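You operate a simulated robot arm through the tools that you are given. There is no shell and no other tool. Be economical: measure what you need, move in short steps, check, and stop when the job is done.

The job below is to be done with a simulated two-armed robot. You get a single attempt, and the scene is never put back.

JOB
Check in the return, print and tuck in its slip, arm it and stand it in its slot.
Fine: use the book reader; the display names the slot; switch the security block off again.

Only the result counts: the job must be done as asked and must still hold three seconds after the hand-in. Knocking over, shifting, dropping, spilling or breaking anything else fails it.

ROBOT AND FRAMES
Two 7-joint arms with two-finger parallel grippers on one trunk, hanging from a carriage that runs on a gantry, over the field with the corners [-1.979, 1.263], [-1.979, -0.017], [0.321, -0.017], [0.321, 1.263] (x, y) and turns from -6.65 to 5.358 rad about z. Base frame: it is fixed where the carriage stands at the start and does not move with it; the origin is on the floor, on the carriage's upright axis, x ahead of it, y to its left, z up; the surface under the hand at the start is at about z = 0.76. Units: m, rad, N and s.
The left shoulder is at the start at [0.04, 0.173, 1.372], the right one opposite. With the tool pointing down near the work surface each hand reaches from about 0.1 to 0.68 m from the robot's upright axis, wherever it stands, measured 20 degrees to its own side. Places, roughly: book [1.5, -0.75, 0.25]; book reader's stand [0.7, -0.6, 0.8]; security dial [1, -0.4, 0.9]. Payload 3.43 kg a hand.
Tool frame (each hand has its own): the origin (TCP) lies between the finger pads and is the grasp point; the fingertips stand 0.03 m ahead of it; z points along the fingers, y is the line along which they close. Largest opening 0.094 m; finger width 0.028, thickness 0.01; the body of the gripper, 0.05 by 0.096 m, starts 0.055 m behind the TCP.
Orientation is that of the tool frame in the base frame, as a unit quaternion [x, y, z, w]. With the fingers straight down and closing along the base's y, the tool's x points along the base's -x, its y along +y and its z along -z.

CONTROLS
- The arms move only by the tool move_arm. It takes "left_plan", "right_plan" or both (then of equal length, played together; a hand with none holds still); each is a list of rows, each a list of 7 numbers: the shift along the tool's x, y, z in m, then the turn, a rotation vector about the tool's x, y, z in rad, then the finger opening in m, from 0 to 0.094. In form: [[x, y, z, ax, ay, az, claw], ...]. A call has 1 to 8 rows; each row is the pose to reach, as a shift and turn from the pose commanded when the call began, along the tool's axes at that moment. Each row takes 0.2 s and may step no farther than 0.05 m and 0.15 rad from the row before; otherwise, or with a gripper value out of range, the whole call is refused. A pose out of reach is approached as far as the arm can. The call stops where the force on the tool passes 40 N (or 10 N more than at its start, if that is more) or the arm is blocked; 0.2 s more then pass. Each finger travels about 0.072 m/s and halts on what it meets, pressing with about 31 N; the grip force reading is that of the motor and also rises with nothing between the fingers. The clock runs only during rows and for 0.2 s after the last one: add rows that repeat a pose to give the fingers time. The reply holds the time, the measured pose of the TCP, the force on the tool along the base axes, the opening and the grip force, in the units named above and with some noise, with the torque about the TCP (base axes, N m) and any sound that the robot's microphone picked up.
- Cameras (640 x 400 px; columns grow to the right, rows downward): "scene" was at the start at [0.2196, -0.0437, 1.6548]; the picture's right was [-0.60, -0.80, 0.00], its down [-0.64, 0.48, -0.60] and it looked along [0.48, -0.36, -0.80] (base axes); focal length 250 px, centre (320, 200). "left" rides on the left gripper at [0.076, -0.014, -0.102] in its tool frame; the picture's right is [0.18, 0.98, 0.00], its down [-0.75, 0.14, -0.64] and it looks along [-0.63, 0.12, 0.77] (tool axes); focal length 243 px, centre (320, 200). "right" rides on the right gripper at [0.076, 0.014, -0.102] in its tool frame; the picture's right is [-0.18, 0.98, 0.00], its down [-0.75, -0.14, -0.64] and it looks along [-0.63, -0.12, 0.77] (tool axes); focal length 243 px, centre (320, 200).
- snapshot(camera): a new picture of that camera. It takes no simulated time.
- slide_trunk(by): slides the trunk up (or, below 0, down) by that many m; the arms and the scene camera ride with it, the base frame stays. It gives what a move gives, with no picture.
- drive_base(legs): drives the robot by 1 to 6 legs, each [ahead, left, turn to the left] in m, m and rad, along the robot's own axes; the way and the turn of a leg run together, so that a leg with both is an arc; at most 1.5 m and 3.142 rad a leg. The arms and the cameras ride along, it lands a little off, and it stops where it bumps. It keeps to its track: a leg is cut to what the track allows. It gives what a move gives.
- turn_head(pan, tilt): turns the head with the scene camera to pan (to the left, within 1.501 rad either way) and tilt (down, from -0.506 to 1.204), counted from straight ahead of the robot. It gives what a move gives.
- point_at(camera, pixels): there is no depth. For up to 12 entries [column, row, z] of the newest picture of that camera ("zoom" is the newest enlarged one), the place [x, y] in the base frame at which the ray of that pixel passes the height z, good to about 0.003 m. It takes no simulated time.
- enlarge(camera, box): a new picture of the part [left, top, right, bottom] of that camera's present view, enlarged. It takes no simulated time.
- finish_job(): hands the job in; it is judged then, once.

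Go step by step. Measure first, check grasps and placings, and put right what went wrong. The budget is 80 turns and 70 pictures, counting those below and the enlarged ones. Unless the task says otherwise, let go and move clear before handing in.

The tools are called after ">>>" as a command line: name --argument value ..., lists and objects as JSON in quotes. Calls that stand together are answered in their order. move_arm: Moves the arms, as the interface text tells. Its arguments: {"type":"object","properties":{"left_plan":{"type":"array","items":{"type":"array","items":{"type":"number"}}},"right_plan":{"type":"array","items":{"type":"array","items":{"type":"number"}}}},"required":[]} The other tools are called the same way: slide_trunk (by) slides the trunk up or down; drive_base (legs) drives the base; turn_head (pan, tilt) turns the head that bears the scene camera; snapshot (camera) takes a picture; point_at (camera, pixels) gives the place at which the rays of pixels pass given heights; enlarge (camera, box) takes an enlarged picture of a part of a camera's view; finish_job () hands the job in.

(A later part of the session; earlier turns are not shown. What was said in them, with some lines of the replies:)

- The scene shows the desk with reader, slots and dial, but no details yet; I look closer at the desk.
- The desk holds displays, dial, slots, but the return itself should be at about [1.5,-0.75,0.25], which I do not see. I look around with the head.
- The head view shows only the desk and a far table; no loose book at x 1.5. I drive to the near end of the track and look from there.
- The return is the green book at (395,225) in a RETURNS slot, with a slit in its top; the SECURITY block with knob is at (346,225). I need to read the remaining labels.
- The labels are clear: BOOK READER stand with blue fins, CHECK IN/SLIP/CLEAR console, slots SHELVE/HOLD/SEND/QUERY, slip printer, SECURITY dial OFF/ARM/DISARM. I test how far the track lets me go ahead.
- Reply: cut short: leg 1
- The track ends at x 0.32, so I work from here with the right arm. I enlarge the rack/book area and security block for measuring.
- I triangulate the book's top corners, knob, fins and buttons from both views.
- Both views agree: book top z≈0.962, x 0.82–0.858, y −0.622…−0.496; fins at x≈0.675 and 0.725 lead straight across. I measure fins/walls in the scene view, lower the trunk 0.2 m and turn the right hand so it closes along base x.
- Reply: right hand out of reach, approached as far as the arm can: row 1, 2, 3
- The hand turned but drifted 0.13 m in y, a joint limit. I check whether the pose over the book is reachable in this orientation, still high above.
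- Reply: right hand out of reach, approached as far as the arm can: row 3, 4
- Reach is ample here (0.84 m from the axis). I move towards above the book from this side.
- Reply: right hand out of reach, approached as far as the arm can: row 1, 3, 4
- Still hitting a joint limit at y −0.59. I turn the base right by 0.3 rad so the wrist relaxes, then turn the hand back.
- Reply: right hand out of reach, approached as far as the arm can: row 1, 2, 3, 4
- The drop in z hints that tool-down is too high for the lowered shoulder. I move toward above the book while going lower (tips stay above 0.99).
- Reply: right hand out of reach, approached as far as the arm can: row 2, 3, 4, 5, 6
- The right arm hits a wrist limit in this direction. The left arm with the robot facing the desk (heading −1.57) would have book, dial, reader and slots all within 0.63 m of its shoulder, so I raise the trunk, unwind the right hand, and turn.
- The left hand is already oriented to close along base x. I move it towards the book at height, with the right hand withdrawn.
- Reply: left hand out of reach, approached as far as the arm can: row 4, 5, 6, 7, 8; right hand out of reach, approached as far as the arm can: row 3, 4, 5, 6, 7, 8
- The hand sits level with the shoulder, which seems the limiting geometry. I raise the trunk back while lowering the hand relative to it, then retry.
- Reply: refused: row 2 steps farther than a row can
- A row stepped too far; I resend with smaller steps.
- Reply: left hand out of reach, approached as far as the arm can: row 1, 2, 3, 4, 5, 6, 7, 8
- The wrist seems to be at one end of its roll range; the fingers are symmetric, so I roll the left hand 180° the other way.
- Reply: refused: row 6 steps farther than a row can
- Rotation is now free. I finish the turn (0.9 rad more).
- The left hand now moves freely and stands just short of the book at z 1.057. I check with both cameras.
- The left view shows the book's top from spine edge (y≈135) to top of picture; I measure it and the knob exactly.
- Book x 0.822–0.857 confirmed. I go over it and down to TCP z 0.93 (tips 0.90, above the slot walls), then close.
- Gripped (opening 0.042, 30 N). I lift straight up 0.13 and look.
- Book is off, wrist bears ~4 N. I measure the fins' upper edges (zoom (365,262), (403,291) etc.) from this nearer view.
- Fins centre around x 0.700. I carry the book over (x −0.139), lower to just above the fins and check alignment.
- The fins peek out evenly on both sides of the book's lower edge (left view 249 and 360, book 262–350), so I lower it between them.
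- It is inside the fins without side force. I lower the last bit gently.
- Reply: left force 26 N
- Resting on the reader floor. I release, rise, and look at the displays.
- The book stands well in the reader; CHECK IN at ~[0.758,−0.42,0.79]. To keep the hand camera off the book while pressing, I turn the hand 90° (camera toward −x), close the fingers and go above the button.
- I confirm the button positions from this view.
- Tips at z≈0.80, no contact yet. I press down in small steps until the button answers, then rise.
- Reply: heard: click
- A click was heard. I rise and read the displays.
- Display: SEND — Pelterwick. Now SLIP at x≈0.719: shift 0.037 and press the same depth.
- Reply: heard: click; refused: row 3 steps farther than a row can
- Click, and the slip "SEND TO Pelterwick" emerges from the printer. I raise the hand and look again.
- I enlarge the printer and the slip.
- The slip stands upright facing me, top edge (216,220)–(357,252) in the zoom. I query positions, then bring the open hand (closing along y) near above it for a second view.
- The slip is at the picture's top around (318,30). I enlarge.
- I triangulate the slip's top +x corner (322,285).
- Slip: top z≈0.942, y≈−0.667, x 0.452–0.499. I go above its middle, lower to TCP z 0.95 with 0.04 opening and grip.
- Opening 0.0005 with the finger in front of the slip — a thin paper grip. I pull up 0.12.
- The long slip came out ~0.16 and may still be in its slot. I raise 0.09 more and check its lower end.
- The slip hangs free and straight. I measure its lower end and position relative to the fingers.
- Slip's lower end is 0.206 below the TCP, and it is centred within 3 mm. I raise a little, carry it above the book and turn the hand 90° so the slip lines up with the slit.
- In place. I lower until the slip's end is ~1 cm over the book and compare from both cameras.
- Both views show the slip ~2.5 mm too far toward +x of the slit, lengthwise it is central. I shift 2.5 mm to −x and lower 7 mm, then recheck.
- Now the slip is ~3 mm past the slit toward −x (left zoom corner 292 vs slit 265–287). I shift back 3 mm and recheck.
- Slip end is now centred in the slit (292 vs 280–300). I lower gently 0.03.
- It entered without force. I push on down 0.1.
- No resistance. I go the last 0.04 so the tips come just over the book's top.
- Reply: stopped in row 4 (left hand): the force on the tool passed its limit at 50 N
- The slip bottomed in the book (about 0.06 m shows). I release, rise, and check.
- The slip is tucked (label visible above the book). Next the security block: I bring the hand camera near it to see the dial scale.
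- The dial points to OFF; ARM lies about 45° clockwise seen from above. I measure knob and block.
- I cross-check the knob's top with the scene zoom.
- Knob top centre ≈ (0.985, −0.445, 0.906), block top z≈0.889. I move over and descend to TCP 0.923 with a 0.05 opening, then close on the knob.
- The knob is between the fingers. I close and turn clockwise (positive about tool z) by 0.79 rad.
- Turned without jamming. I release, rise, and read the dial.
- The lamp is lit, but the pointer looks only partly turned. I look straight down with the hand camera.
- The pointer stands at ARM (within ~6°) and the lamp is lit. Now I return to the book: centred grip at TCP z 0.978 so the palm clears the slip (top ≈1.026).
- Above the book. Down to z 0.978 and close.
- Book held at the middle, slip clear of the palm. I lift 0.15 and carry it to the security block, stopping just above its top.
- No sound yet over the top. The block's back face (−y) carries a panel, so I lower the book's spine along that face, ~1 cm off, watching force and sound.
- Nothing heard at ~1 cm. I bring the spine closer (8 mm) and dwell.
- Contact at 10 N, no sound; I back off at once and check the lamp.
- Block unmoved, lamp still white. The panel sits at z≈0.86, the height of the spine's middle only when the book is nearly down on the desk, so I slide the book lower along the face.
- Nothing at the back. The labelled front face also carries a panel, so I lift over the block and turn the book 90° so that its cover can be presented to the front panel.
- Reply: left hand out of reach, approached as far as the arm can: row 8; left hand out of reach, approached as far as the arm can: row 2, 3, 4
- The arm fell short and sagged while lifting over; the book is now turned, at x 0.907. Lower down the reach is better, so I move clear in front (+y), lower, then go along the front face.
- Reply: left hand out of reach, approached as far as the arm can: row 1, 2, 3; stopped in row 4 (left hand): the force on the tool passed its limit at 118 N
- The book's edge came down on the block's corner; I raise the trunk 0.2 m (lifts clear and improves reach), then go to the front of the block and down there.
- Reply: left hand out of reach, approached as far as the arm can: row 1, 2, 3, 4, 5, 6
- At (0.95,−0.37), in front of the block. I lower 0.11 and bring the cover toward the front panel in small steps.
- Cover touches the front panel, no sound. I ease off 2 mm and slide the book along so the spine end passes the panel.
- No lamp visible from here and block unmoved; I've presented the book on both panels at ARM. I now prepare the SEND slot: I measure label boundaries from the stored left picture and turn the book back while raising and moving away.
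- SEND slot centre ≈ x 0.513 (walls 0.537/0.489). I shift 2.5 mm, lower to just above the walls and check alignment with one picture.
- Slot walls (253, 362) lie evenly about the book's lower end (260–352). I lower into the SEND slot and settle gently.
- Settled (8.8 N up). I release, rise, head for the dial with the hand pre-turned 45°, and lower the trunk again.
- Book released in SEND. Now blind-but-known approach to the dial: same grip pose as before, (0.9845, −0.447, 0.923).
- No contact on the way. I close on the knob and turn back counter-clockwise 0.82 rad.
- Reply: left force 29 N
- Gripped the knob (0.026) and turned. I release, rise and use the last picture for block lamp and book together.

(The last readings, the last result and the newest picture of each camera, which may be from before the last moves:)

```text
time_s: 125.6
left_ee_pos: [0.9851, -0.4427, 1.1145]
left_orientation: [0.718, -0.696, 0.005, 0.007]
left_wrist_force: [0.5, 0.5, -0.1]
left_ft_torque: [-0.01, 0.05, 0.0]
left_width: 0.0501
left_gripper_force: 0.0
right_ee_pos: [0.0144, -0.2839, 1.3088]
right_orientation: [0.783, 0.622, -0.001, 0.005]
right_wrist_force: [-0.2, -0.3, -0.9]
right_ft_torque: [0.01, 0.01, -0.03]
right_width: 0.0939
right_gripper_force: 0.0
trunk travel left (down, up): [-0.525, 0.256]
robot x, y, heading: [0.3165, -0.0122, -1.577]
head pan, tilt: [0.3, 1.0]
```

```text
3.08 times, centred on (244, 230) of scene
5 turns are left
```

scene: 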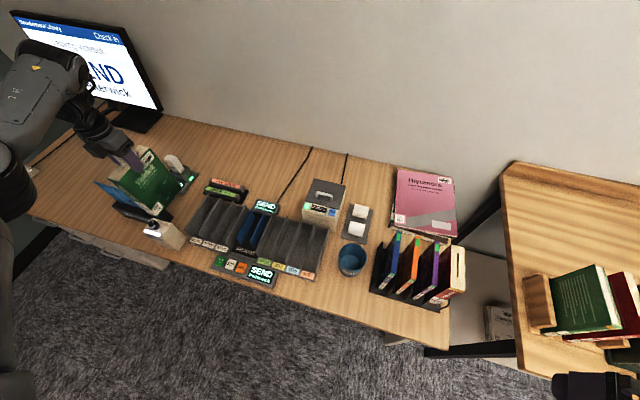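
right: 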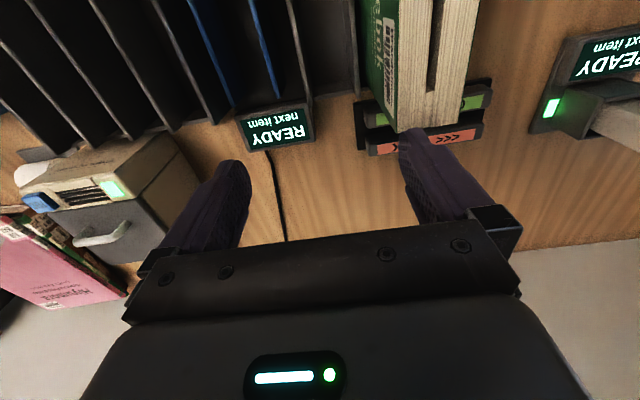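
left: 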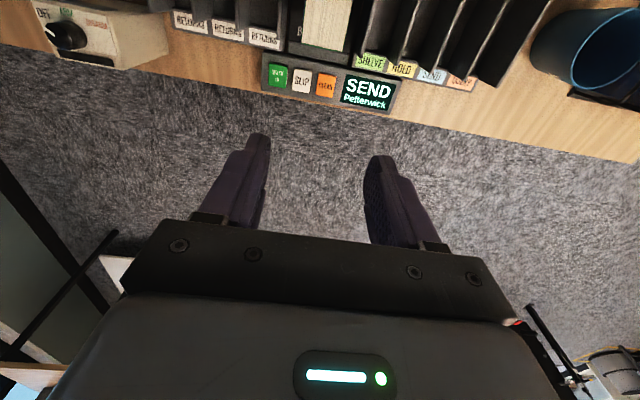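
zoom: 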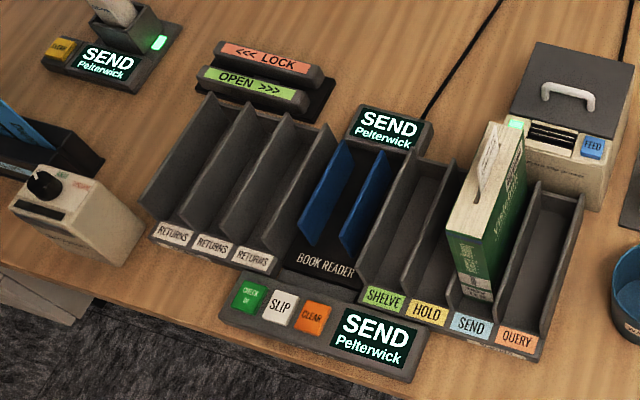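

The last picture shows the book upright in SEND with its slip, and the security block's lamp dark with the pointer back at OFF. The hand is clear, so I hand in.

>>> finish_job

```text
The job is handed in.
```

I handed the job in, but I can't confirm that the book was armed. I held it against both panels of the security block with the dial at ARM and the lamp lit, and heard no sound and saw no change on the lamp.

- **Done:** the book was checked in on the book reader, and the display named SEND, Pelterwick. Its slip is printed and tucked in, it stands in the SEND slot, and the block is off again.
- **Possible shift:** I brought the book down hard on the block's corner once (about 118 N). The block looks unmoved in the last picture.
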